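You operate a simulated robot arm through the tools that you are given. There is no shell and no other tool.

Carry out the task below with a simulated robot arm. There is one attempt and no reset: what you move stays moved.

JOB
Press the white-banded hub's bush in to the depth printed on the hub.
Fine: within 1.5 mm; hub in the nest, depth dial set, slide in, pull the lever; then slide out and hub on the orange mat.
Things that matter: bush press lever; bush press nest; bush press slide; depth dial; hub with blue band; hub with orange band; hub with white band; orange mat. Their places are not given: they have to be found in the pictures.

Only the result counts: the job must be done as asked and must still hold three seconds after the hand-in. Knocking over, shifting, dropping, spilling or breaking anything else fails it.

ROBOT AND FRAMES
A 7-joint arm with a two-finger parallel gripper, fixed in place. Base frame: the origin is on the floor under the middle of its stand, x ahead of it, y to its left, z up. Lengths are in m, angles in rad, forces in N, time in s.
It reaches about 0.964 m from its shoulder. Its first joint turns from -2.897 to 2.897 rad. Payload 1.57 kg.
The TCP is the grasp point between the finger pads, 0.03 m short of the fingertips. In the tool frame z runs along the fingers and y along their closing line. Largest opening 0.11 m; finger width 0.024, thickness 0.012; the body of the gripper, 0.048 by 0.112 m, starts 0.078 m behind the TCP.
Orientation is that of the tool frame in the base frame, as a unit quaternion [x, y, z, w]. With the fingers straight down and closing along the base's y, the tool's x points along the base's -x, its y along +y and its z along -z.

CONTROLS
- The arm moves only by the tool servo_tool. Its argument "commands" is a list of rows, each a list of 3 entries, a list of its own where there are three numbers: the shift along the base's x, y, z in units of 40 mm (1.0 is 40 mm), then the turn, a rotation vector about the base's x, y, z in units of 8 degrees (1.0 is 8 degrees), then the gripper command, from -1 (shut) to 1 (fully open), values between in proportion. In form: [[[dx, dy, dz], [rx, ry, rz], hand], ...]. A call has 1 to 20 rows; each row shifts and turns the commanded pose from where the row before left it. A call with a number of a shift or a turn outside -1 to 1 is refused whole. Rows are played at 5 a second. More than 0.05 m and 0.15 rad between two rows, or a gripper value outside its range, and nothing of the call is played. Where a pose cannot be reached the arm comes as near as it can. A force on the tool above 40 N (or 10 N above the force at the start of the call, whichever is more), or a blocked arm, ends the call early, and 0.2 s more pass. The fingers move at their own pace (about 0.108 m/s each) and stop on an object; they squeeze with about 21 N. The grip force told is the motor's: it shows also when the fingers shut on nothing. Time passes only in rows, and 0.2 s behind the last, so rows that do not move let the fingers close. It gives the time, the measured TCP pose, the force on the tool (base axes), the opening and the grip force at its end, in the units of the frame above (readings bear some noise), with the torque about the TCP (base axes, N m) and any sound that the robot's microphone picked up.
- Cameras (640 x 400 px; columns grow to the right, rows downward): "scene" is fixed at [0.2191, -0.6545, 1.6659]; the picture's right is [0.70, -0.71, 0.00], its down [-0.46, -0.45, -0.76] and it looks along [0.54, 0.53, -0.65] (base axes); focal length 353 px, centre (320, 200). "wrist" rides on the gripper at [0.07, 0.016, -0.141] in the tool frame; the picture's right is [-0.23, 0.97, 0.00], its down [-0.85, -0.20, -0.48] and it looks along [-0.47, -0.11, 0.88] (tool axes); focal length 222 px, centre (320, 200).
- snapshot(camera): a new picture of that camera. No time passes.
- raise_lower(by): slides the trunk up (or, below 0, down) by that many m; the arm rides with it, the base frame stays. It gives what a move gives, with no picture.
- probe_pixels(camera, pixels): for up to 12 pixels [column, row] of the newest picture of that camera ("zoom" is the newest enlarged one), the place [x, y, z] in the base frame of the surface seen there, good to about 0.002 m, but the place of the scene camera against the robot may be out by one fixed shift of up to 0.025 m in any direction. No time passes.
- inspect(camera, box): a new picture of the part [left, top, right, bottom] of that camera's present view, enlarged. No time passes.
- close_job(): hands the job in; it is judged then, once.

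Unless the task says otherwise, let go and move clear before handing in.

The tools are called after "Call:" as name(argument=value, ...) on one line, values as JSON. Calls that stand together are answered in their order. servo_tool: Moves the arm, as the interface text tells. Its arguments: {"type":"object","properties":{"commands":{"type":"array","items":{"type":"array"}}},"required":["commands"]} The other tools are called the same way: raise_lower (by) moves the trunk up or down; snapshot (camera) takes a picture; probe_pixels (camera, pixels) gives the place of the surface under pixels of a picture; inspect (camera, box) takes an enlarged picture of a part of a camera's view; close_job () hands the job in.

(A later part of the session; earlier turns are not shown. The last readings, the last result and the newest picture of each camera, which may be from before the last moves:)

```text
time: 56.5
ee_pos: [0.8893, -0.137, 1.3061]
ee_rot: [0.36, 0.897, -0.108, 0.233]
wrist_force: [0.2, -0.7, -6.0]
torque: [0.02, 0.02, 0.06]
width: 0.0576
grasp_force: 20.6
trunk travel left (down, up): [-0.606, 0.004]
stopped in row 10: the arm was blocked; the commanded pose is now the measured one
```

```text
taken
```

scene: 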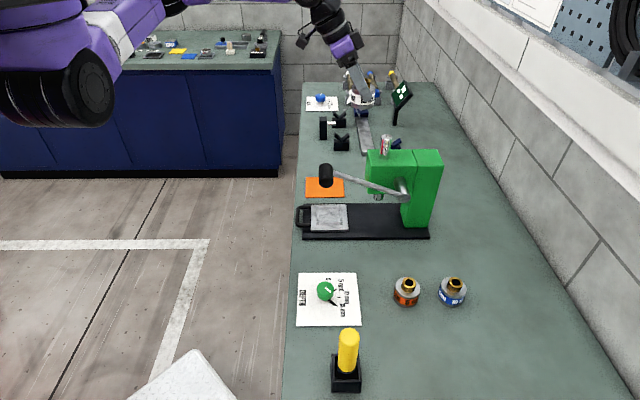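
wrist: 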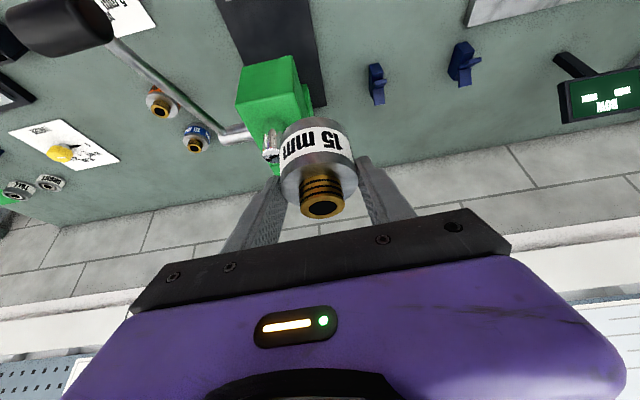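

Blocked again, at (0.889,−0.137), far from any fold limit. In both cases the upper arm had swung to about 41° left, so I'll probe the upper arm now to see if that is the common cause.

Call:
probe_pixels(camera="scene", pixels=[[85, 90], [105, 60], [120, 40], [140, 20], [160, 8], [205, 2], [240, 2], [320, 10], [50, 60], [30, 20], [70, 20], [10, 110]])

Call:
inspect(camera="scene", box=[0, 0, 220, 137])

```text
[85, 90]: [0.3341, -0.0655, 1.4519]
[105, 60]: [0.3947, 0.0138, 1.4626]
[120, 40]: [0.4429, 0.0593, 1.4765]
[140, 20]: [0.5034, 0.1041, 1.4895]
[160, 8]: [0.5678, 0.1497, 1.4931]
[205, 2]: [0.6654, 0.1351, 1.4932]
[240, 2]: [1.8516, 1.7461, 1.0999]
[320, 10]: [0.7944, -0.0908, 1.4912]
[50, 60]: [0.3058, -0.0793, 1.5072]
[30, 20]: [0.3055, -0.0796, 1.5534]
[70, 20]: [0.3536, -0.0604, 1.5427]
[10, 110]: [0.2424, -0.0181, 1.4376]
```

```text
2.91 times, centred on (110, 68) of scene
```

zoom: 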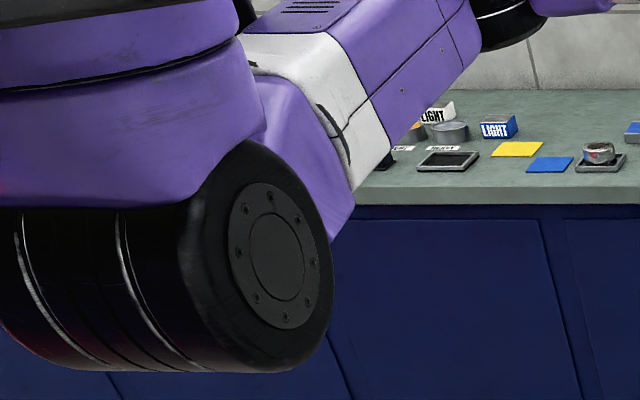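

Every block shows the same lag: about 10° in yaw and 0.1 m tangentially, so the base joint is physically stopped with the upper arm about 40° left. A vertical grip would keep the arm farther out, so I'll set the hub down on a free bench spot near (0.63,−0.52) and regrip it vertically. First I'll carry it back over at this height.

Call:
servo_tool(commands=[[[-0.2, -0.5, 0], [0, 0, 0], -1], [[-0.3, -0.82, 0], [0, 0, 0], -1], [[-0.3, -0.82, 0], [0, 0, 0], -1], [[-0.3, -0.82, 0], [0, 0, 0], -1], [[-0.35, -0.85, 0], [0, 0, 0], -1], [[-0.35, -0.85, 0], [0, 0, 0], -1], [[-0.35, -0.85, 0], [0, 0, 0], -1], [[-0.35, -0.85, 0], [0, 0, 0], -1], [[-0.35, -0.8, 0], [0, 0, 0], -1], [[-0.6, -0.5, 0], [0, 0, 0], -1], [[-0.7, -0.4, 0], [0, 0, 0], -1], [[-0.7, -0.3, 0], [0, 0, 0], -1], [[-0.7, -0.3, 0], [0, 0, 0], -1], [[-0.5, 0, 0], [0, 0, 0], -1], [[0, 0, 0], [0, 0, 0], -1]])

Call:
snapshot(camera="scene")

Call:
snapshot(camera="wrist")

```text
time: 59.7
ee_pos: [0.6472, -0.4824, 1.3078]
ee_rot: [0.36, 0.897, -0.108, 0.234]
wrist_force: [0.2, 0.0, -6.6]
torque: [0.06, 0.02, 0.01]
width: 0.0578
grasp_force: 21.2
trunk travel left (down, up): [-0.606, 0.004]
```

```text
taken
```

scene: 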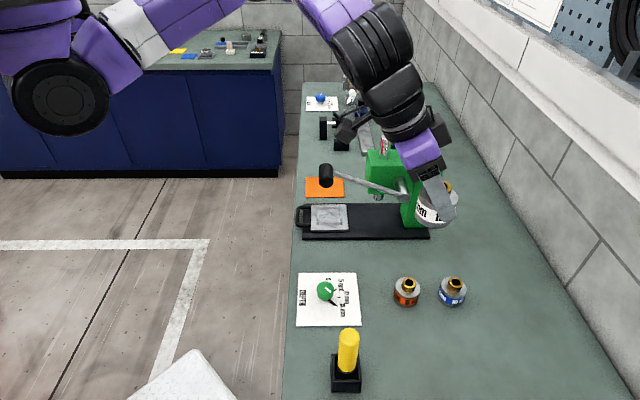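

```text
taken
```

wrist: 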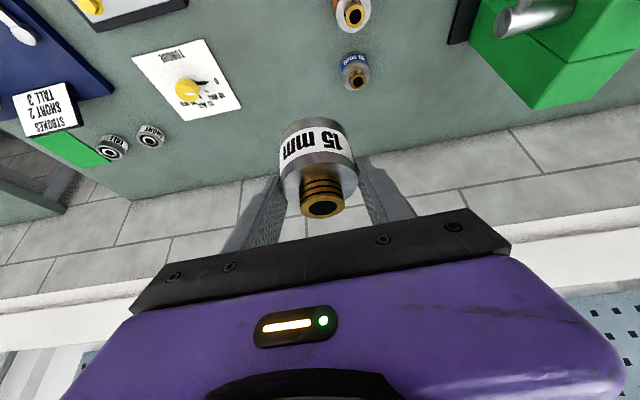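

At (0.647,−0.482,1.308), free of everything. I'll turn the tilt direction to about 110° (away from the yellow post), shift over the free spot and descend to z≈1.10.

Call:
servo_tool(commands=[[[-0.11, -0.19, 0], [0, 0, -0.65], -1], [[-0.11, -0.19, 0], [0, 0, -0.65], -1], [[-0.11, -0.19, 0], [0, 0, -0.65], -1], [[-0.11, -0.19, 0], [0, 0, -0.65], -1], [[-0.11, -0.19, 0], [0, 0, -0.65], -1], [[0, 0, -0.8], [0, 0, 0], -1], [[0, 0, -0.8], [0, 0, 0], -1], [[0, 0, -0.8], [0, 0, 0], -1], [[0, 0, -0.8], [0, 0, 0], -1], [[0, 0, -0.8], [0, 0, 0], -1], [[0, 0, -0.8], [0, 0, 0], -1], [[0, 0, 0], [0, 0, 0], -1]])

Call:
snapshot(camera="scene")

Call:
snapshot(camera="wrist")

```text
time: 62.3
ee_pos: [0.6266, -0.5206, 1.115]
ee_rot: [0.552, 0.793, -0.157, 0.204]
wrist_force: [-0.2, 0.1, -5.7]
torque: [0.05, 0.01, 0.01]
width: 0.0577
grasp_force: 20.9
trunk travel left (down, up): [-0.606, 0.004]
```

```text
taken
```

scene: 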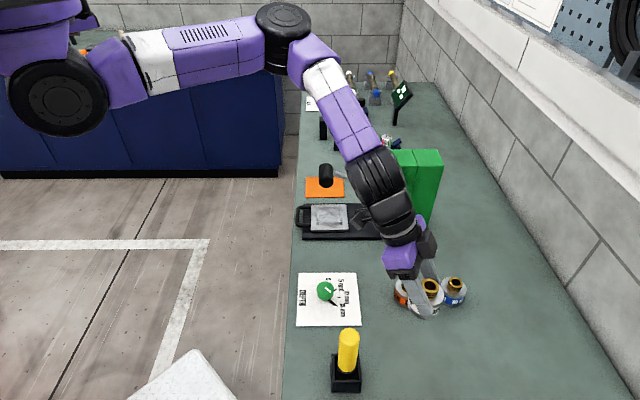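

```text
taken
```

wrist: 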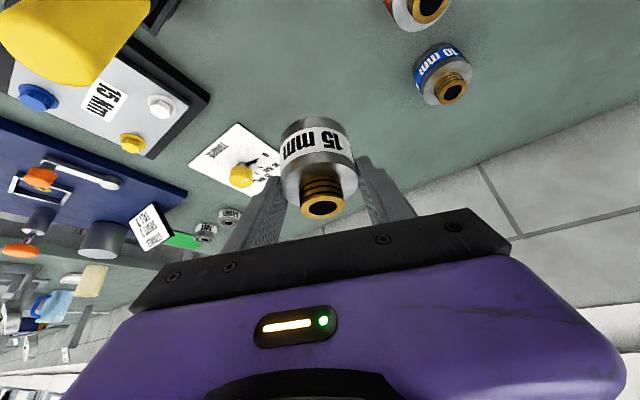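

The hub is over a free bench spot at about (0.63,−0.52). I'll correct a 1.2° roll and descend to just above the bench.

Call:
servo_tool(commands=[[[0, 0, -0.7], [0.05, -0.134, 0], -1], [[0, 0, -0.8], [0, 0, 0], -1], [[0, 0, -0.8], [0, 0, 0], -1], [[0, 0, -0.8], [0, 0, 0], -1], [[0, 0, -0.55], [0, 0, 0], -1], [[0, 0, 0], [0, 0, 0], -1], [[0, 0, 0], [0, 0, 0], -1]])

Call:
snapshot(camera="scene")

Call:
snapshot(camera="wrist")

```text
time: 63.9
ee_pos: [0.6249, -0.5188, 0.9688]
ee_rot: [0.555, 0.791, -0.15, 0.209]
wrist_force: [0.4, -0.2, -5.7]
torque: [0.04, -0.01, 0.02]
width: 0.0576
grasp_force: 21.3
trunk travel left (down, up): [-0.606, 0.004]
```

```text
taken
```

scene: 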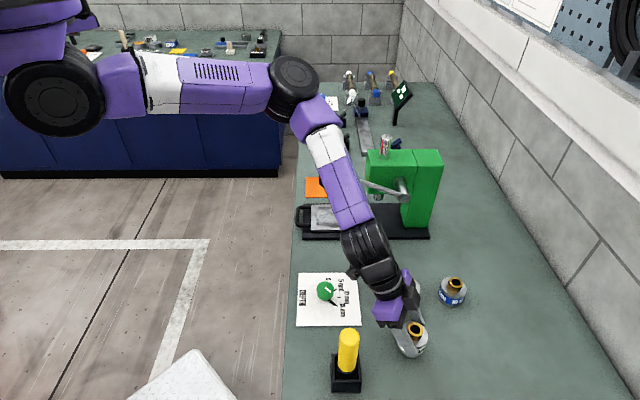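

```text
taken
```

wrist: 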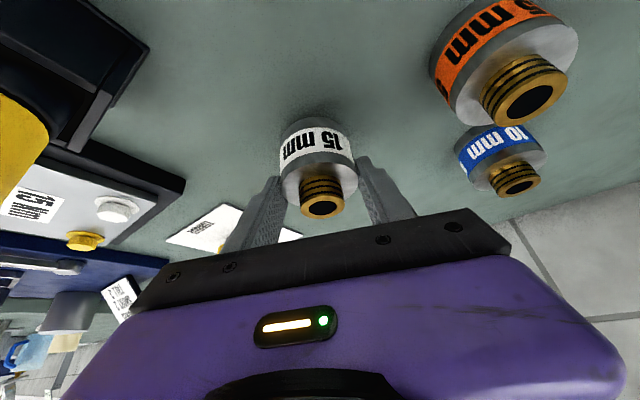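

The hub is ~15 mm above the bench. I'll check the neighbours (plate corner at (183,185), orange hub at (500,60)) for finger-opening clearance.

Call:
probe_pixels(camera="wrist", pixels=[[182, 182], [150, 200], [232, 205], [190, 240], [300, 237], [250, 150], [400, 130], [445, 90], [520, 90], [320, 207], [300, 130], [125, 110]])

```text
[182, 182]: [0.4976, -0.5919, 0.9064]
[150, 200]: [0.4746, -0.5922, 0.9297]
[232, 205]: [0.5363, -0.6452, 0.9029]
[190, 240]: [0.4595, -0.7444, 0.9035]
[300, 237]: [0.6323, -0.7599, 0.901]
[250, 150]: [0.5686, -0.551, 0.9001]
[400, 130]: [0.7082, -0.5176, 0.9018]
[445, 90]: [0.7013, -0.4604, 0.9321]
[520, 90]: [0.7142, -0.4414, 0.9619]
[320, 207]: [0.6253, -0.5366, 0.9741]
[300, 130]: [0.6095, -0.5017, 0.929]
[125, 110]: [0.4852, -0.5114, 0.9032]
```

Neighbours are clear. I'll lower in small steps until the wrist force shows the bench taking the weight.

Call:
servo_tool(commands=[[[0, 0, -0.12], [0, 0, 0], -1], [[0, 0, -0.1], [0, 0, 0], -1], [[0, 0, 0], [0, 0, 0], -1]])

Call:
servo_tool(commands=[[[0, 0, -0.06], [0, 0, 0], -1], [[0, 0, 0], [0, 0, 0], -1]])

Call:
servo_tool(commands=[[[0, 0, -0.05], [0, 0, 0], -1], [[0, 0, 0], [0, 0, 0], -1]])

```text
time: 64.7
ee_pos: [0.6253, -0.5192, 0.9598]
ee_rot: [0.554, 0.791, -0.15, 0.209]
wrist_force: [-0.1, 0.2, -6.7]
torque: [0.05, 0.01, -0.01]
width: 0.0578
grasp_force: 20.9
trunk travel left (down, up): [-0.606, 0.004]
```

```text
time: 65.3
ee_pos: [0.6251, -0.5208, 0.9576]
ee_rot: [0.554, 0.792, -0.149, 0.209]
wrist_force: [0.5, 0.8, -5.5]
torque: [-0.02, 0.07, 0.01]
width: 0.0578
grasp_force: 21.5
trunk travel left (down, up): [-0.606, 0.004]
```

```text
time: 65.9
ee_pos: [0.626, -0.5197, 0.9567]
ee_rot: [0.555, 0.791, -0.15, 0.209]
wrist_force: [-0.4, -0.8, -6.5]
torque: [0.03, 0.0, 0.0]
width: 0.0577
grasp_force: 21.1
trunk travel left (down, up): [-0.606, 0.004]
```

Call:
servo_tool(commands=[[[0, 0, -0.05], [0, 0, 0], -1], [[0, 0, 0], [0, 0, 0], -1]])

Call:
servo_tool(commands=[[[0, 0, -0.04], [0, 0, 0], -1], [[0, 0, 0], [0, 0, 0], -1]])

```text
time: 66.5
ee_pos: [0.6251, -0.5206, 0.9535]
ee_rot: [0.556, 0.791, -0.15, 0.208]
wrist_force: [0.3, 0.5, -6.3]
torque: [0.03, 0.01, -0.03]
width: 0.0577
grasp_force: 20.9
trunk travel left (down, up): [-0.606, 0.004]
```

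```text
time: 67.1
ee_pos: [0.6262, -0.5195, 0.9517]
ee_rot: [0.555, 0.791, -0.149, 0.207]
wrist_force: [-0.8, 1.3, -4.0]
torque: [0.03, -0.03, 0.03]
width: 0.058
grasp_force: 21.0
trunk travel left (down, up): [-0.606, 0.004]
```

Force is starting to drop (−4.0 N), so the hub is touching. One more small step, then release.

Call:
servo_tool(commands=[[[0, 0, -0.03], [0, 0, 0], -1], [[0, 0, 0], [0, 0, 0], -1]])

```text
time: 67.7
ee_pos: [0.6249, -0.5203, 0.9524]
ee_rot: [0.555, 0.791, -0.15, 0.209]
wrist_force: [-2.1, 4.5, 7.3]
torque: [0.09, -0.27, 0.05]
width: 0.0575
grasp_force: 20.7
trunk travel left (down, up): [-0.606, 0.004]
```

The bench now carries it. I'll open the fingers and back out upward.

Call:
servo_tool(commands=[[[0, 0, 0], [0, 0, 0], 0.2], [[0, 0, 0], [0, 0, 0], 0.5], [[0, 0, 0], [0, 0, 0], 0.9], [[0, 0, 0], [0, 0, 0], 0.9], [[0, 0, 0.5], [0, 0, 0], 0.9], [[0, 0, 0.8], [0, 0, 0], 0.9], [[0, 0, 0.8], [0, 0, 0], 0.9], [[0, 0, 0.8], [0, 0, 0], 0.9], [[0, 0, 0], [0, 0, 0], 0.9]])

Call:
snapshot(camera="wrist")

Call:
snapshot(camera="scene")

```text
time: 69.7
ee_pos: [0.6244, -0.5197, 1.0694]
ee_rot: [0.554, 0.792, -0.149, 0.21]
wrist_force: [-0.2, -0.1, -0.2]
torque: [-0.01, 0.02, 0.0]
width: 0.1045
grasp_force: 0.1
trunk travel left (down, up): [-0.606, 0.004]
```

```text
taken
```

wrist: 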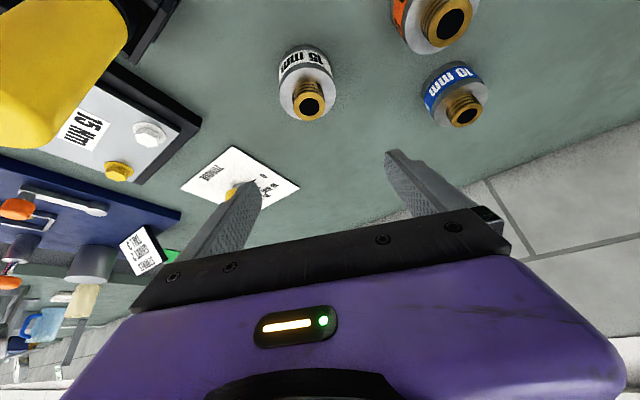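

```text
taken
```

scene: 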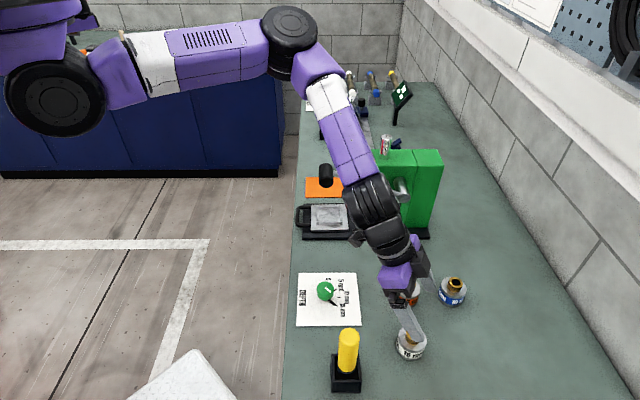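

The hub stands upright at about (0.625,−0.523). I'll bring the gripper to vertical and turn it to yaw −10° while staying above.

Call:
servo_tool(commands=[[[0, 0, 0], [0.705, 0.257, 0], 1], [[0, 0, 0], [0.705, 0.257, 0], 1], [[0, 0, 0], [0.705, 0.257, 0], 1], [[0, 0, 0], [0.705, 0.257, 0], 1], [[0, 0, 0], [0.705, 0.257, 0], 1], [[0, 0, 0], [0, 0, 0.9], 1], [[0, 0, 0], [0, 0, 0.9], 1], [[0, 0, 0], [0, 0, 0.9], 1], [[0, 0, 0], [0, 0, 0.9], 1], [[0, 0, 0], [0, 0, 0.9], 1], [[0, 0, 0], [0, 0, 0.9], 1], [[0, 0, 0], [0, 0, 0.9], 1], [[0, 0, 0], [0, 0, 0.9], 1], [[0, 0, 0], [0, 0, 0], 1], [[0, 0, 0], [0, 0, 0], 1]])

Call:
snapshot(camera="wrist")

Call:
inspect(camera="wrist", box=[250, 80, 390, 190])

```text
time: 72.9
ee_pos: [0.6252, -0.521, 1.0675]
ee_rot: [0.108, 0.994, -0.002, -0.002]
wrist_force: [-0.2, -0.2, 0.8]
torque: [0.02, -0.01, -0.01]
width: 0.1102
grasp_force: 0.1
trunk travel left (down, up): [-0.606, 0.004]
```

```text
taken
```

wrist: 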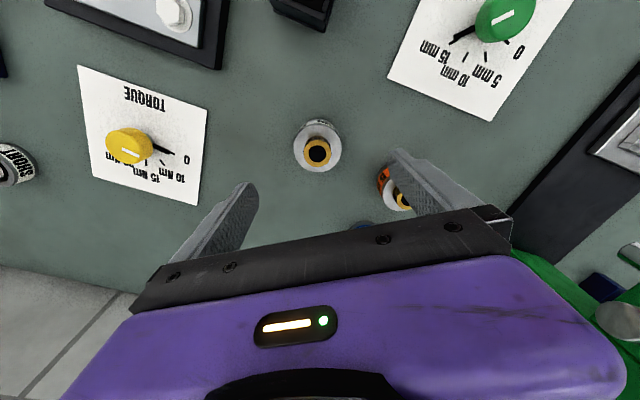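

```text
3.64 times, centred on (320, 135) of wrist
```

zoom: 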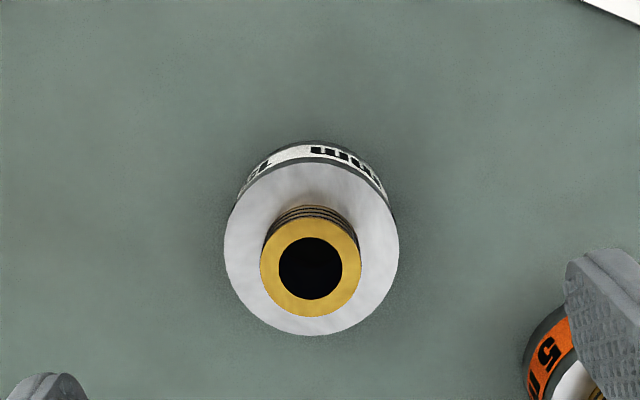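

Now the gripper is vertical over the hub. I'll probe its centre.

Call:
probe_pixels(camera="zoom", pixels=[[264, 268], [357, 268], [310, 222], [310, 313], [229, 245], [395, 245], [312, 165], [312, 330], [245, 300], [380, 300], [560, 345], [590, 390]])

```text
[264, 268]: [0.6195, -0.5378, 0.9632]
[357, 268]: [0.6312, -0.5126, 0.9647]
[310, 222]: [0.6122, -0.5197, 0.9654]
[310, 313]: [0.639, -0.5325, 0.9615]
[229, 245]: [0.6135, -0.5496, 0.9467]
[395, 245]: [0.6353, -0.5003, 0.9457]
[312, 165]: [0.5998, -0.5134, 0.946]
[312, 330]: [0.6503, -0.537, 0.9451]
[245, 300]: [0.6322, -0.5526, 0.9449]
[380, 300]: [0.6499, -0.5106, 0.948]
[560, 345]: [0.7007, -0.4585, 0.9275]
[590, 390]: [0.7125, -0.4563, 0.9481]
```

Hub centre is (0.625,−0.525). I'll shift 4 mm in −y and descend to TCP z≈0.951 to regrip vertically.

Call:
servo_tool(commands=[[[0, -0.107, -0.5], [0, 0, 0], 1], [[0, 0, -0.7], [0, 0, 0], 1], [[0, 0, -0.7], [0, 0, 0], 1], [[0, 0, -0.6], [0, 0, 0], 1], [[0, 0, -0.4], [0, 0, 0], 1], [[0, 0, 0], [0, 0, 0], 1], [[0, 0, 0], [0, 0, 0], 1]])

Call:
snapshot(camera="wrist")

Call:
snapshot(camera="scene")

```text
time: 74.5
ee_pos: [0.6269, -0.5221, 0.9507]
ee_rot: [0.109, 0.994, -0.003, -0.003]
wrist_force: [0.5, -0.4, -0.4]
torque: [-0.03, 0.0, -0.01]
width: 0.11
grasp_force: 0.1
trunk travel left (down, up): [-0.606, 0.004]
```

```text
taken
```

wrist: 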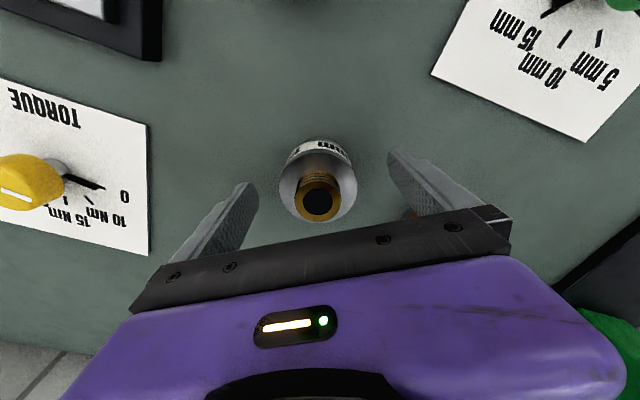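

```text
taken
```

scene: 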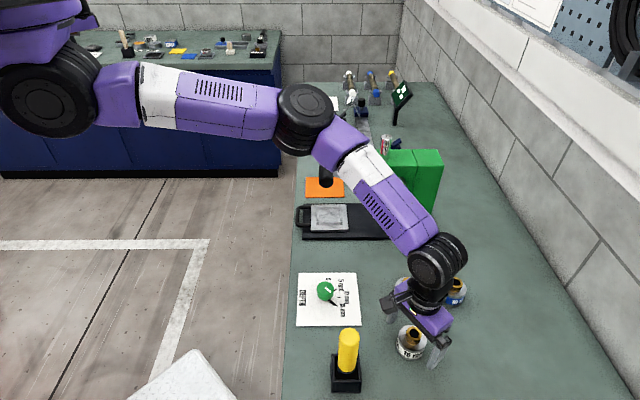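

The hub sits centrally at (317,190). Closing.

Call:
servo_tool(commands=[[[0, 0, 0], [0, 0, 0], -1], [[0, 0, 0], [0, 0, 0], -1], [[0, 0, 0], [0, 0, 0], -1], [[0, 0, 0], [0, 0, 0], -1]])

Call:
servo_tool(commands=[[[0, 0, 0.5], [0, 0, 0], -1], [[0, 0, 0.8], [0, 0, 0], -1], [[0, 0, 0.9], [0, 0, 0], -1], [[0, 0, 0.9], [0, 0, 0], -1], [[0, 0, 0.9], [0, 0, 0], -1], [[0, 0, 0.9], [0, 0, 0], -1], [[0, 0, 0.9], [0, 0, 0], -1], [[0, 0, 0.9], [0, 0, 0], -1], [[0, 0, 0.9], [0, 0, 0], -1], [[0, 0, 0.9], [0, 0, 0], -1], [[0, 0, 0], [0, 0, 0], -1]])

Call:
snapshot(camera="scene")

Call:
snapshot(camera="wrist")

```text
time: 75.5
ee_pos: [0.6264, -0.5216, 0.9518]
ee_rot: [0.107, 0.994, -0.002, -0.002]
wrist_force: [-0.6, -0.8, 0.2]
torque: [0.05, -0.03, -0.03]
width: 0.0576
grasp_force: 20.9
trunk travel left (down, up): [-0.606, 0.004]
```

```text
time: 77.9
ee_pos: [0.6261, -0.5247, 1.2909]
ee_rot: [0.108, 0.994, -0.002, -0.003]
wrist_force: [-0.8, 0.7, -6.8]
torque: [-0.02, -0.03, 0.01]
width: 0.0578
grasp_force: 20.8
trunk travel left (down, up): [-0.606, 0.004]
```

```text
taken
```

scene: 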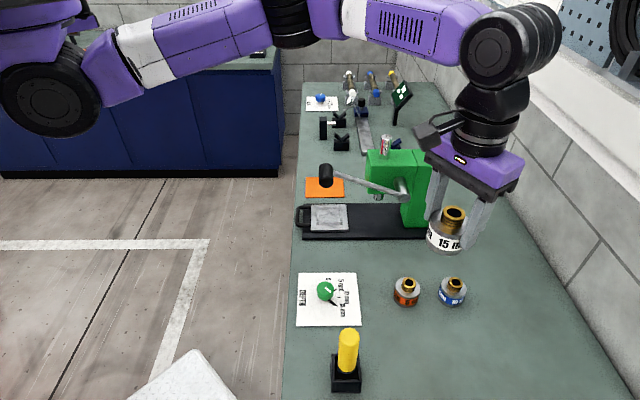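

```text
taken
```

wrist: 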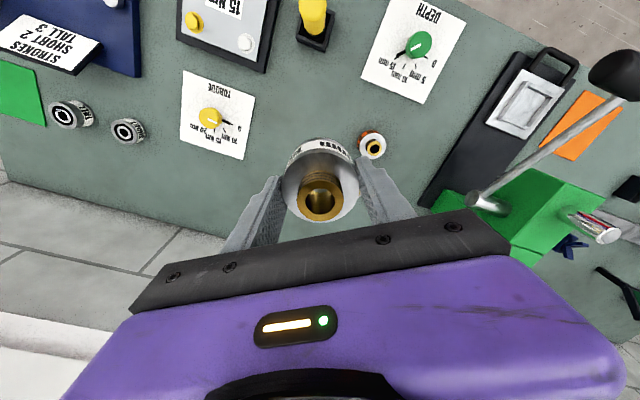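

The hub is gripped vertically and lifted to z≈1.29. The nest is visible at (523,100), so I'll zoom in for its inner shape.

Call:
inspect(camera="wrist", box=[470, 40, 590, 140])

```text
4.00 times, centred on (530, 90) of wrist
```

zoom: 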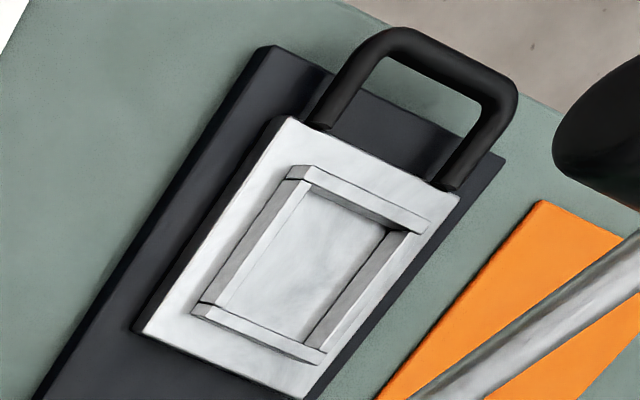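

Call:
probe_pixels(camera="zoom", pixels=[[305, 195], [380, 228], [305, 335], [225, 302], [300, 265], [300, 172], [420, 225], [320, 357], [200, 308], [253, 245], [350, 285], [270, 328]])

Call:
probe_pixels(camera="zoom", pixels=[[285, 122], [452, 198], [310, 392], [142, 332], [400, 40], [505, 95], [430, 70], [340, 110], [455, 170]])

```text
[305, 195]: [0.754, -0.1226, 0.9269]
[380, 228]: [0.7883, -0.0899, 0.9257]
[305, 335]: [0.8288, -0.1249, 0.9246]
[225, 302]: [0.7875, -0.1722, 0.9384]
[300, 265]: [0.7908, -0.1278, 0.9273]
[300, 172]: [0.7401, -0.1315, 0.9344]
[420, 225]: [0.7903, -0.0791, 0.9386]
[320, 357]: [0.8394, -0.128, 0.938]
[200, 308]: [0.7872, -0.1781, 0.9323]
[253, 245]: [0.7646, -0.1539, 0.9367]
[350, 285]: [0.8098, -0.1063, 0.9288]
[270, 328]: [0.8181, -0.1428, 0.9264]
```

```text
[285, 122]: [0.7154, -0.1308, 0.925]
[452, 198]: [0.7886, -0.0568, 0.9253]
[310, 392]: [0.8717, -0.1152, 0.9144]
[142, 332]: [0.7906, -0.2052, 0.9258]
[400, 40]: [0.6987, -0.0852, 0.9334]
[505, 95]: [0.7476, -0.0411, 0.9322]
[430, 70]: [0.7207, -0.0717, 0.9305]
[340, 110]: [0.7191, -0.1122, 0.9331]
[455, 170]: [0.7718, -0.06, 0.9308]
```

The nest recess is a square of about 0.059 m centred at (0.789,−0.129), floor z≈0.926, walls to z≈0.938; the 0.055 m hub needs ±2 mm accuracy. I'll move over toward it at this height, in two parts.

Call:
servo_tool(commands=[[[0.25, 0.5, 0], [0, 0, 0], -1], [[0.34, 0.8, 0], [0, 0, 0], -1], [[0.34, 0.8, 0], [0, 0, 0], -1], [[0.34, 0.8, 0], [0, 0, 0], -1], [[0.34, 0.8, 0], [0, 0, 0], -1], [[0.34, 0.8, 0], [0, 0, 0], -1], [[0.34, 0.8, 0], [0, 0, 0], -1], [[0.34, 0.8, 0], [0, 0, 0], -1], [[0.34, 0.8, 0], [0, 0, 0], -1], [[0, 0, 0], [0, 0, 0], -1]])

Call:
snapshot(camera="scene")

```text
time: 80.1
ee_pos: [0.7442, -0.2478, 1.2904]
ee_rot: [0.107, 0.994, -0.002, -0.003]
wrist_force: [0.4, 0.3, -5.7]
torque: [-0.05, -0.02, 0.02]
width: 0.0575
grasp_force: 21.0
trunk travel left (down, up): [-0.606, 0.004]
```

```text
taken
```

scene: 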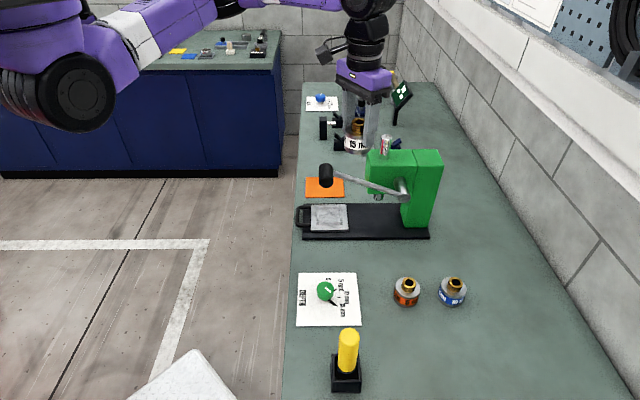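

No trouble so far. Continuing to directly above the nest.

Call:
servo_tool(commands=[[[0.28, 0.74, 0], [0, 0, 0], -1], [[0.28, 0.74, 0], [0, 0, 0], -1], [[0.28, 0.74, 0], [0, 0, 0], -1], [[0.28, 0.74, 0], [0, 0, 0], -1], [[0, 0, 0], [0, 0, 0], -1], [[0, 0, 0], [0, 0, 0], -1]])

Call:
snapshot(camera="scene")

Call:
snapshot(camera="wrist")

```text
time: 81.5
ee_pos: [0.7888, -0.1297, 1.2906]
ee_rot: [0.108, 0.994, -0.002, -0.003]
wrist_force: [0.3, -0.1, -6.8]
torque: [0.01, 0.02, 0.02]
width: 0.0575
grasp_force: 21.0
trunk travel left (down, up): [-0.606, 0.004]
```

```text
taken
```

scene: 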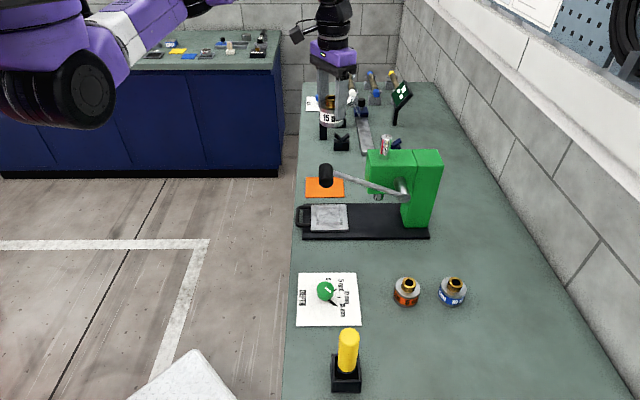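

```text
taken
```

wrist: 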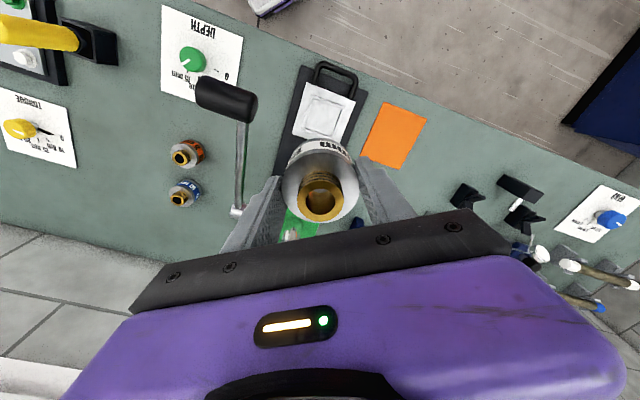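

The hub hangs directly above the nest. I'll descend to z≈1.08 and check the alignment and lever clearance.

Call:
servo_tool(commands=[[[0, 0, -0.7], [0, 0, 0], -1], [[0, 0, -0.8], [0, 0, 0], -1], [[0, 0, -0.8], [0, 0, 0], -1], [[0, 0, -0.8], [0, 0, 0], -1], [[0, 0, -0.8], [0, 0, 0], -1], [[0, 0, -0.8], [0, 0, 0], -1], [[0, 0, -0.5], [0, 0, 0], -1], [[0, 0, 0], [0, 0, 0], -1], [[0, 0, 0], [0, 0, 0], -1]])

Call:
snapshot(camera="scene")

Call:
snapshot(camera="wrist")

```text
time: 83.5
ee_pos: [0.7901, -0.1297, 1.0824]
ee_rot: [0.108, 0.994, -0.002, -0.004]
wrist_force: [0.2, 0.0, -7.2]
torque: [0.01, 0.04, 0.0]
width: 0.0576
grasp_force: 21.0
trunk travel left (down, up): [-0.606, 0.004]
```

```text
taken
```

scene: 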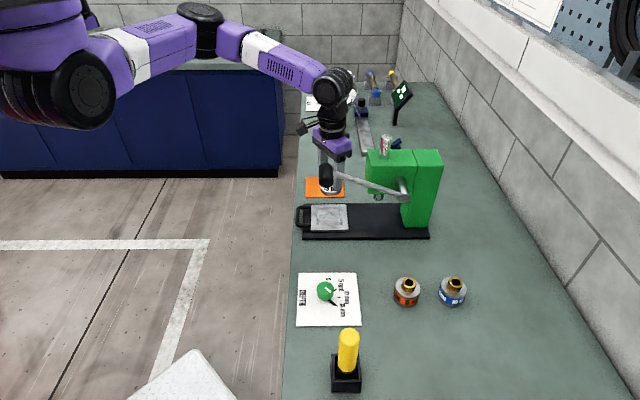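

```text
taken
```

wrist: 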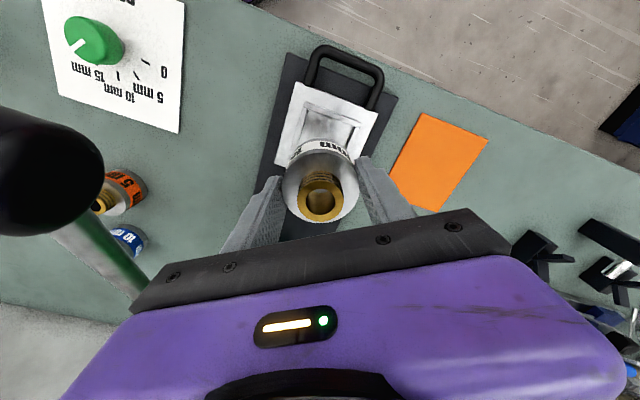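

Clear of the lever (handle at (40,170)). I'll zoom on the nest to refine its centre from close up.

Call:
inspect(camera="wrist", box=[260, 60, 400, 170])

```text
3.64 times, centred on (330, 115) of wrist
```

zoom: 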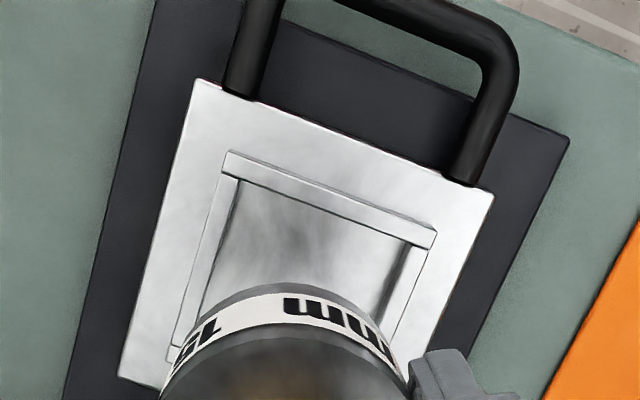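

Call:
probe_pixels(camera="zoom", pixels=[[198, 82], [490, 193], [122, 375], [330, 198], [230, 162], [432, 240], [213, 230], [195, 300], [415, 290], [400, 325], [240, 190], [405, 252]])

Call:
probe_pixels(camera="zoom", pixels=[[232, 205], [225, 235], [215, 265], [398, 275], [390, 295], [250, 185], [300, 205], [350, 228], [320, 240], [180, 345], [300, 300], [385, 345]])

```text
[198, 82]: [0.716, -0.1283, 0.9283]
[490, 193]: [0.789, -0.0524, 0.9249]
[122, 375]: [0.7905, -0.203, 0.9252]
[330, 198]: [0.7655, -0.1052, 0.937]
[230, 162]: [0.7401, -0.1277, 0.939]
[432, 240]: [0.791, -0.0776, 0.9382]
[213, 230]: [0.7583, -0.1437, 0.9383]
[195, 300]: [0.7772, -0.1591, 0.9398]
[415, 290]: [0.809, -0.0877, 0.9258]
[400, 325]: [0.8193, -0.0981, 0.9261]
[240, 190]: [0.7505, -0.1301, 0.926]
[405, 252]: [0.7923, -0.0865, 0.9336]
```

```text
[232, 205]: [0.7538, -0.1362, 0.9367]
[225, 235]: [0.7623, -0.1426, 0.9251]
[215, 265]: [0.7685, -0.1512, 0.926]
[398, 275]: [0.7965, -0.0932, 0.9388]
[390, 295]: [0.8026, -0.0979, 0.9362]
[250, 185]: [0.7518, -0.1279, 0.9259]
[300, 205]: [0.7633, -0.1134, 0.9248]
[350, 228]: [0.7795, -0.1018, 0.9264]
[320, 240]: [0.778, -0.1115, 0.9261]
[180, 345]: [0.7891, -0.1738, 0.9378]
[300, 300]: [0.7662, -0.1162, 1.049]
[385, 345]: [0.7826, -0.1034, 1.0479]
```

Nest centre refines to (0.789,−0.1287). Now I'll probe the held hub's bush ring to get its offset from the TCP.

Call:
inspect(camera="wrist", box=[270, 130, 370, 230])

```text
4.00 times, centred on (320, 180) of wrist
```

zoom: 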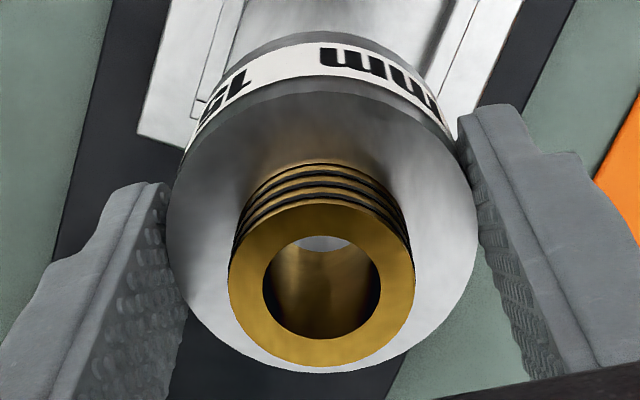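

Call:
probe_pixels(camera="zoom", pixels=[[234, 285], [410, 285], [322, 212], [322, 360], [255, 235], [390, 335], [390, 235], [255, 335], [175, 220], [470, 220], [322, 100], [300, 368]])

```text
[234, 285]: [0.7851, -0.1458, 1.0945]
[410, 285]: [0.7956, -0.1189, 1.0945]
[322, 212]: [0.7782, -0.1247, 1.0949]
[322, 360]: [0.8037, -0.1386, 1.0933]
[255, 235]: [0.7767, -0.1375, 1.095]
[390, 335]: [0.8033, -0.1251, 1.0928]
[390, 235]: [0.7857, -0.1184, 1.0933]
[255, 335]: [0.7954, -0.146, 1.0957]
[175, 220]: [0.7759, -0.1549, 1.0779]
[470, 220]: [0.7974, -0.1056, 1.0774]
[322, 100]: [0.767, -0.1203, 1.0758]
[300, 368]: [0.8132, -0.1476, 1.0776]
```

The hub's axis is at (0.790,−0.132), so I need a shift of about (−1.3,+3) mm. I'll apply it and descend to just above the nest walls.

Call:
servo_tool(commands=[[[-0.03, 0.078, -0.5], [0, 0, 0], -1], [[0, 0, -0.6], [0, 0, 0], -1], [[0, 0, -0.6], [0, 0, 0], -1], [[0, 0, -0.4], [0, 0, 0], -1], [[0, 0, 0], [0, 0, 0], -1], [[0, 0, 0], [0, 0, 0], -1]])

Call:
snapshot(camera="scene")

Call:
snapshot(camera="wrist")

Call:
inspect(camera="wrist", box=[240, 100, 400, 230])

```text
time: 84.9
ee_pos: [0.7885, -0.1269, 0.9991]
ee_rot: [0.108, 0.994, -0.003, -0.003]
wrist_force: [-0.4, 0.4, -7.6]
torque: [-0.04, 0.02, 0.0]
width: 0.0578
grasp_force: 21.5
trunk travel left (down, up): [-0.606, 0.004]
```

```text
taken
```

scene: 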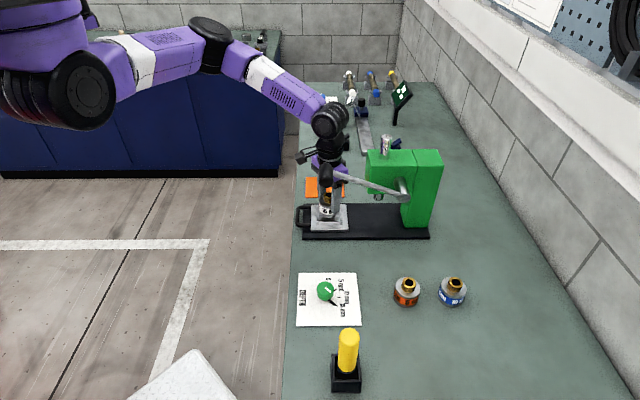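

```text
taken
```

wrist: 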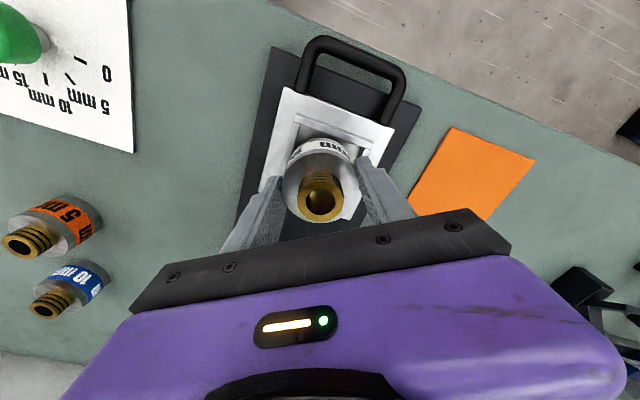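

```text
3.08 times, centred on (320, 165) of wrist
```

zoom: 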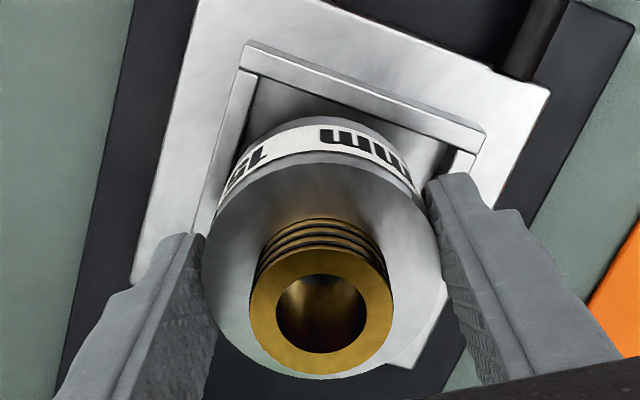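

Call:
probe_pixels(camera="zoom", pixels=[[253, 310], [390, 310], [320, 252], [320, 371], [268, 268], [375, 355], [375, 268], [268, 355], [360, 90], [255, 55], [478, 140], [222, 150]])

Call:
probe_pixels(camera="zoom", pixels=[[206, 195], [245, 95], [462, 168], [440, 155], [270, 75], [300, 100], [430, 145], [198, 10], [548, 90], [134, 275], [250, 115], [410, 360]])

```text
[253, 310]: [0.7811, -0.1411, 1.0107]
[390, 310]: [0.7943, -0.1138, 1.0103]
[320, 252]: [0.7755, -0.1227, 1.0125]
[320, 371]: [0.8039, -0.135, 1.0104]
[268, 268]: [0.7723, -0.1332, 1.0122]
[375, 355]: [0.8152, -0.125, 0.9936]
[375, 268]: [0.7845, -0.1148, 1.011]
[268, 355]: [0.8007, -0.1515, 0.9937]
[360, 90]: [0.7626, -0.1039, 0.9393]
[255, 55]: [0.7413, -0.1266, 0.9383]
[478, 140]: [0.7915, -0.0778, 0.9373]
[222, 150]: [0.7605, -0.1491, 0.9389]
```

```text
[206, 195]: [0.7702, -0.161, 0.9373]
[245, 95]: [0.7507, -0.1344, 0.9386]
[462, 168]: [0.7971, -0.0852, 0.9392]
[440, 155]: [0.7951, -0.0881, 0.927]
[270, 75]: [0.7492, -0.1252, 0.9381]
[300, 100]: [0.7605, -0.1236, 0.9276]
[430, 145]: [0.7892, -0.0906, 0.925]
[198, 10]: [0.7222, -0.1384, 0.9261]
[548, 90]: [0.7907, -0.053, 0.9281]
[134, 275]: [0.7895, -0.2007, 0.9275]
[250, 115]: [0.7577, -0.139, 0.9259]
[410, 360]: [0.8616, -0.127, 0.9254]
```

The hub axis (0.7887,−0.1282) matches the nest centre within a millimetre. I'll lower it into the nest in small steps, watching the force.

Call:
servo_tool(commands=[[[0, 0, -0.12], [0, 0, 0], -1], [[0, 0, -0.12], [0, 0, 0], -1], [[0, 0, 0], [0, 0, 0], -1]])

Call:
servo_tool(commands=[[[0, 0, -0.12], [0, 0, 0], -1], [[0, 0, 0], [0, 0, 0], -1]])

```text
time: 85.7
ee_pos: [0.7887, -0.1267, 0.9899]
ee_rot: [0.109, 0.994, -0.003, -0.003]
wrist_force: [-0.5, -0.9, -6.4]
torque: [0.03, 0.04, 0.0]
width: 0.0578
grasp_force: 20.6
trunk travel left (down, up): [-0.606, 0.004]
```

```text
time: 86.3
ee_pos: [0.7886, -0.1272, 0.9849]
ee_rot: [0.108, 0.994, -0.003, -0.003]
wrist_force: [-0.1, 0.4, -6.7]
torque: [-0.02, 0.0, -0.01]
width: 0.0579
grasp_force: 21.2
trunk travel left (down, up): [-0.606, 0.004]
```

Hub bottom is at about 0.9335, below the wall tops with no contact force, so it's inside the recess. Continuing down.

Call:
servo_tool(commands=[[[0, 0, -0.08], [0, 0, 0], -1], [[0, 0, 0], [0, 0, 0], -1]])

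Call:
servo_tool(commands=[[[0, 0, -0.06], [0, 0, 0], -1], [[0, 0, 0], [0, 0, 0], -1]])

Call:
servo_tool(commands=[[[0, 0, -0.04], [0, 0, 0], -1], [[0, 0, 0], [0, 0, 0], -1]])

```text
time: 86.9
ee_pos: [0.7888, -0.127, 0.9811]
ee_rot: [0.108, 0.994, -0.002, -0.003]
wrist_force: [0.1, -0.5, -6.0]
torque: [0.01, 0.03, -0.01]
width: 0.0578
grasp_force: 20.8
trunk travel left (down, up): [-0.606, 0.004]
```

```text
time: 87.5
ee_pos: [0.7879, -0.1273, 0.9773]
ee_rot: [0.108, 0.994, -0.002, -0.002]
wrist_force: [0.4, -0.3, -6.2]
torque: [-0.01, 0.0, 0.01]
width: 0.0579
grasp_force: 20.8
trunk travel left (down, up): [-0.606, 0.004]
```

```text
time: 88.1
ee_pos: [0.7888, -0.1271, 0.9764]
ee_rot: [0.107, 0.994, -0.002, -0.001]
wrist_force: [-1.2, 1.2, -0.5]
torque: [0.19, -0.01, 0.05]
width: 0.0576
grasp_force: 20.7
trunk travel left (down, up): [-0.606, 0.004]
```

The floor of the nest has taken the weight (force ≈0). Releasing and rising.

Call:
servo_tool(commands=[[[0, 0, 0], [0, 0, 0], 0.2], [[0, 0, 0], [0, 0, 0], 0.4], [[0, 0, 0], [0, 0, 0], 0.6], [[0, 0, 0], [0, 0, 0], 0.6], [[0, 0, 0.4], [0, 0, 0], 0.6], [[0, 0, 0.7], [0, 0, 0], 0.6], [[0, 0, 0.7], [0, 0, 0], 0.6], [[0, 0, 0], [0, 0, 0], 0.6]])

Call:
snapshot(camera="wrist")

Call:
inspect(camera="wrist", box=[240, 60, 420, 220])

```text
time: 89.9
ee_pos: [0.7908, -0.1269, 1.0499]
ee_rot: [0.108, 0.994, -0.002, -0.003]
wrist_force: [0.0, -0.4, -0.7]
torque: [-0.02, 0.0, 0.01]
width: 0.088
grasp_force: 0.0
trunk travel left (down, up): [-0.606, 0.004]
```

```text
taken
```

wrist: 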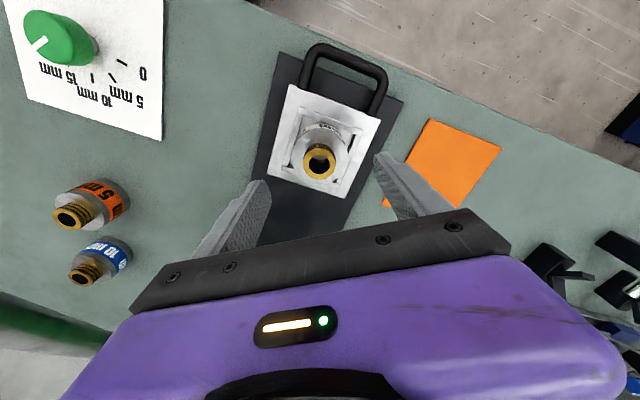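

```text
2.50 times, centred on (330, 140) of wrist
```

zoom: 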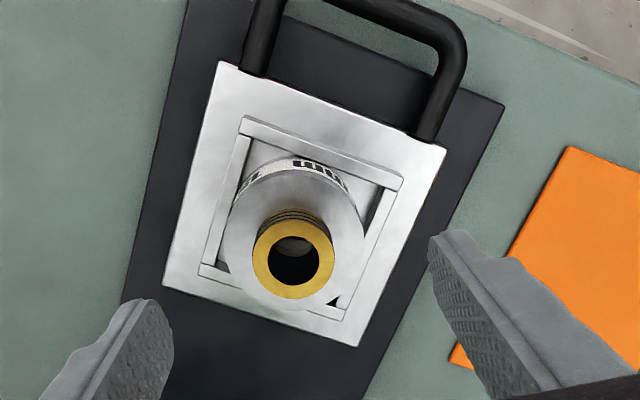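

The hub is seated in the nest. Before pushing the slide I'll look at the arm's posture here, since the base joint seems to have an obstruction when the upper arm swings far left.

Call:
snapshot(camera="scene")

Call:
inspect(camera="scene", box=[0, 0, 400, 250])

```text
taken
```

scene: 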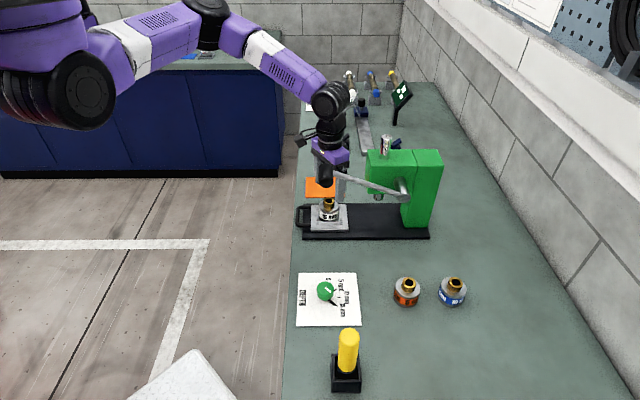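

```text
1.60 times, centred on (200, 125) of scene
```

zoom: 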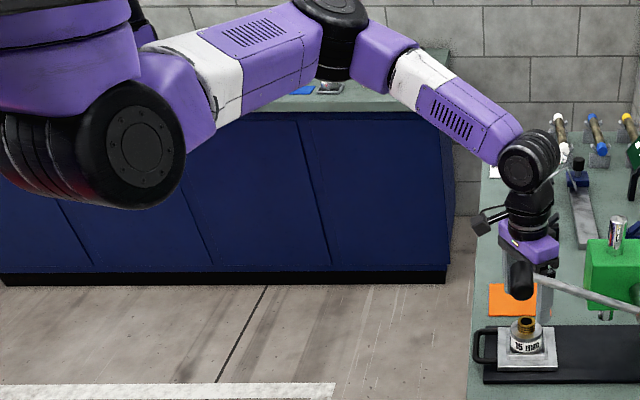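

Call:
probe_pixels(camera="scene", pixels=[[88, 92], [112, 70], [135, 55], [160, 42], [190, 30], [208, 15], [215, 30], [245, 35], [280, 65], [320, 90], [332, 100], [330, 130]])

```text
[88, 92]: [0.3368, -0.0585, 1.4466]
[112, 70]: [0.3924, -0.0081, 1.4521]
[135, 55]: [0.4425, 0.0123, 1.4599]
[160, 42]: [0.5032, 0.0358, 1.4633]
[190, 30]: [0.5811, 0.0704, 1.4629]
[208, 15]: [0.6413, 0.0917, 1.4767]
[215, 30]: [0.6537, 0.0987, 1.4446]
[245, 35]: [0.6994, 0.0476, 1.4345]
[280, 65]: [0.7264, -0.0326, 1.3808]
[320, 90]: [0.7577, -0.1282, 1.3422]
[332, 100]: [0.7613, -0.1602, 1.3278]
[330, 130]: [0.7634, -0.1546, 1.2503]
```

Here the upper arm is at only ~22°, so I have margin. I'll close the gripper, turn to yaw −45°, tilt 10° toward the aisle, and position above the slide handle's loop at about (0.740,−0.080), to push the plate's edge from inside the loop.

Call:
servo_tool(commands=[[[0, 0, 0.5], [0, 0, 0], -1], [[-0.21, 0.196, 0.2], [0, 0, -0.68], -1], [[-0.21, 0.196, 0.2], [0, 0, -0.68], -1], [[-0.21, 0.196, 0], [0, 0, -0.68], -1], [[-0.21, 0.196, 0], [0, 0, -0.68], -1], [[-0.21, 0.196, 0], [0, 0, -0.68], -1], [[-0.21, 0.196, 0], [0, 0, -0.67], -1], [[0, 0, 0], [-0.442, -0.442, 0], -1], [[0, 0, 0], [-0.442, -0.442, 0], -1], [[0, 0, 0], [0, 0, 0], -1], [[0, 0, 0], [0, 0, 0], -1]])

Call:
snapshot(camera="wrist")

Call:
snapshot(camera="scene")

```text
time: 92.3
ee_pos: [0.7364, -0.0898, 1.0855]
ee_rot: [0.39, 0.917, -0.035, 0.078]
wrist_force: [-1.3, -0.8, -1.0]
torque: [-0.04, 0.02, 0.02]
width: 0.0
grasp_force: 20.5
trunk travel left (down, up): [-0.606, 0.004]
```

```text
taken
```

wrist: 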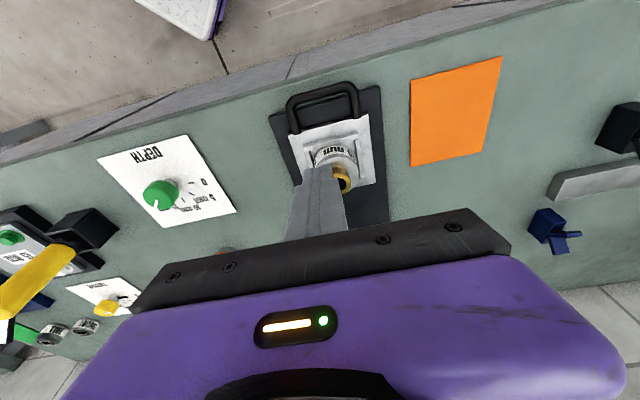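

```text
taken
```

scene: 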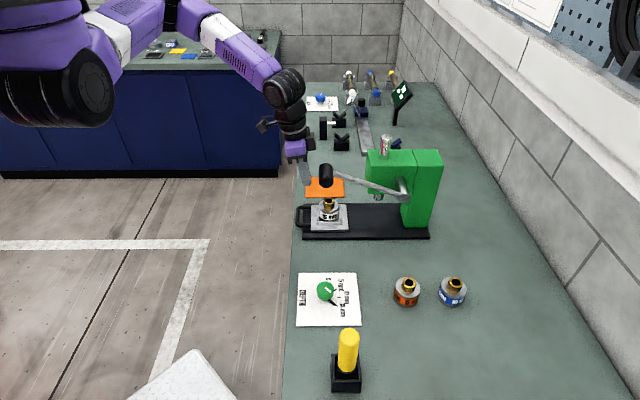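

The base joint is just touching its stop here (about 10 mm lag). Lower down it relaxes, so I'll return to vertical and descend to z≈1.0, then check the position over the loop.

Call:
servo_tool(commands=[[[0, 0, -0.3], [0.442, 0.442, 0], -1], [[0, 0, -0.5], [0.442, 0.442, 0], -1], [[0, 0, -0.7], [0, 0, 0], -1], [[0, 0, -0.6], [0, 0, 0], -1], [[0, 0, 0], [0, 0, 0], -1], [[0, 0, 0], [0, 0, 0], -1]])

Call:
snapshot(camera="wrist")

Call:
snapshot(camera="scene")

Call:
inspect(camera="wrist", box=[250, 80, 410, 200])

```text
time: 93.7
ee_pos: [0.7368, -0.0818, 1.0005]
ee_rot: [0.382, 0.924, -0.002, -0.004]
wrist_force: [0.2, 0.7, 0.0]
torque: [0.03, 0.0, 0.0]
width: 0.0002
grasp_force: 21.1
trunk travel left (down, up): [-0.606, 0.004]
```

```text
taken
```

wrist: 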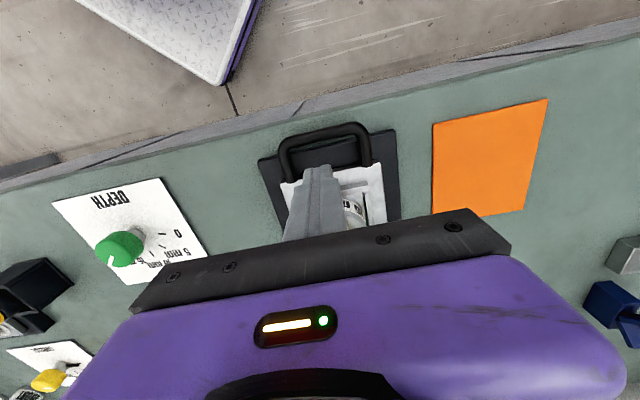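

```text
taken
```

scene: 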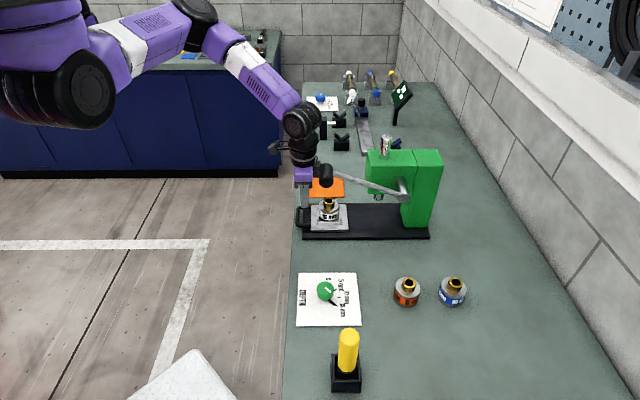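

```text
3.33 times, centred on (330, 140) of wrist
```

zoom: 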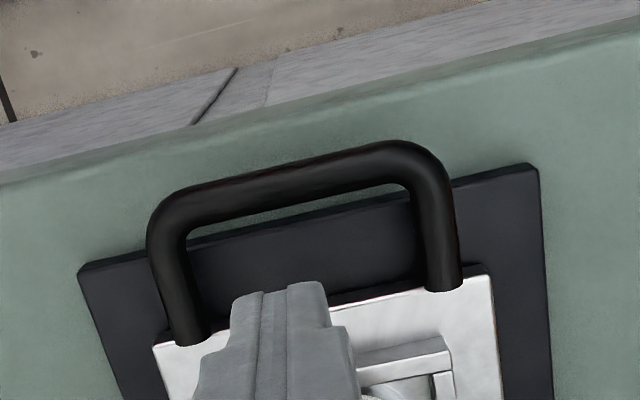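

Now vertical over the loop with the base joint relaxed. I'll probe the bar and the plate edge here for the gap's exact position.

Call:
probe_pixels(camera="zoom", pixels=[[290, 185], [200, 210], [380, 165], [155, 245], [435, 220], [180, 330], [445, 285], [160, 350], [400, 295], [220, 345], [490, 272], [300, 250]])

```text
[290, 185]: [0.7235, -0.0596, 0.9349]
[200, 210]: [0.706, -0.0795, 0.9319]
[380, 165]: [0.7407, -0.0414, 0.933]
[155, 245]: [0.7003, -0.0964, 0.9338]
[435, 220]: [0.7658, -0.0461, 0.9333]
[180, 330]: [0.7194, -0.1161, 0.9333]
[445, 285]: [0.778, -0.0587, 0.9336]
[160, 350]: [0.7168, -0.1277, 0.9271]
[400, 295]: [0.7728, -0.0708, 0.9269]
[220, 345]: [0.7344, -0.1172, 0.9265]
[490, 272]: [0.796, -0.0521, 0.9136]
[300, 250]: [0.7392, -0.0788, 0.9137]
```

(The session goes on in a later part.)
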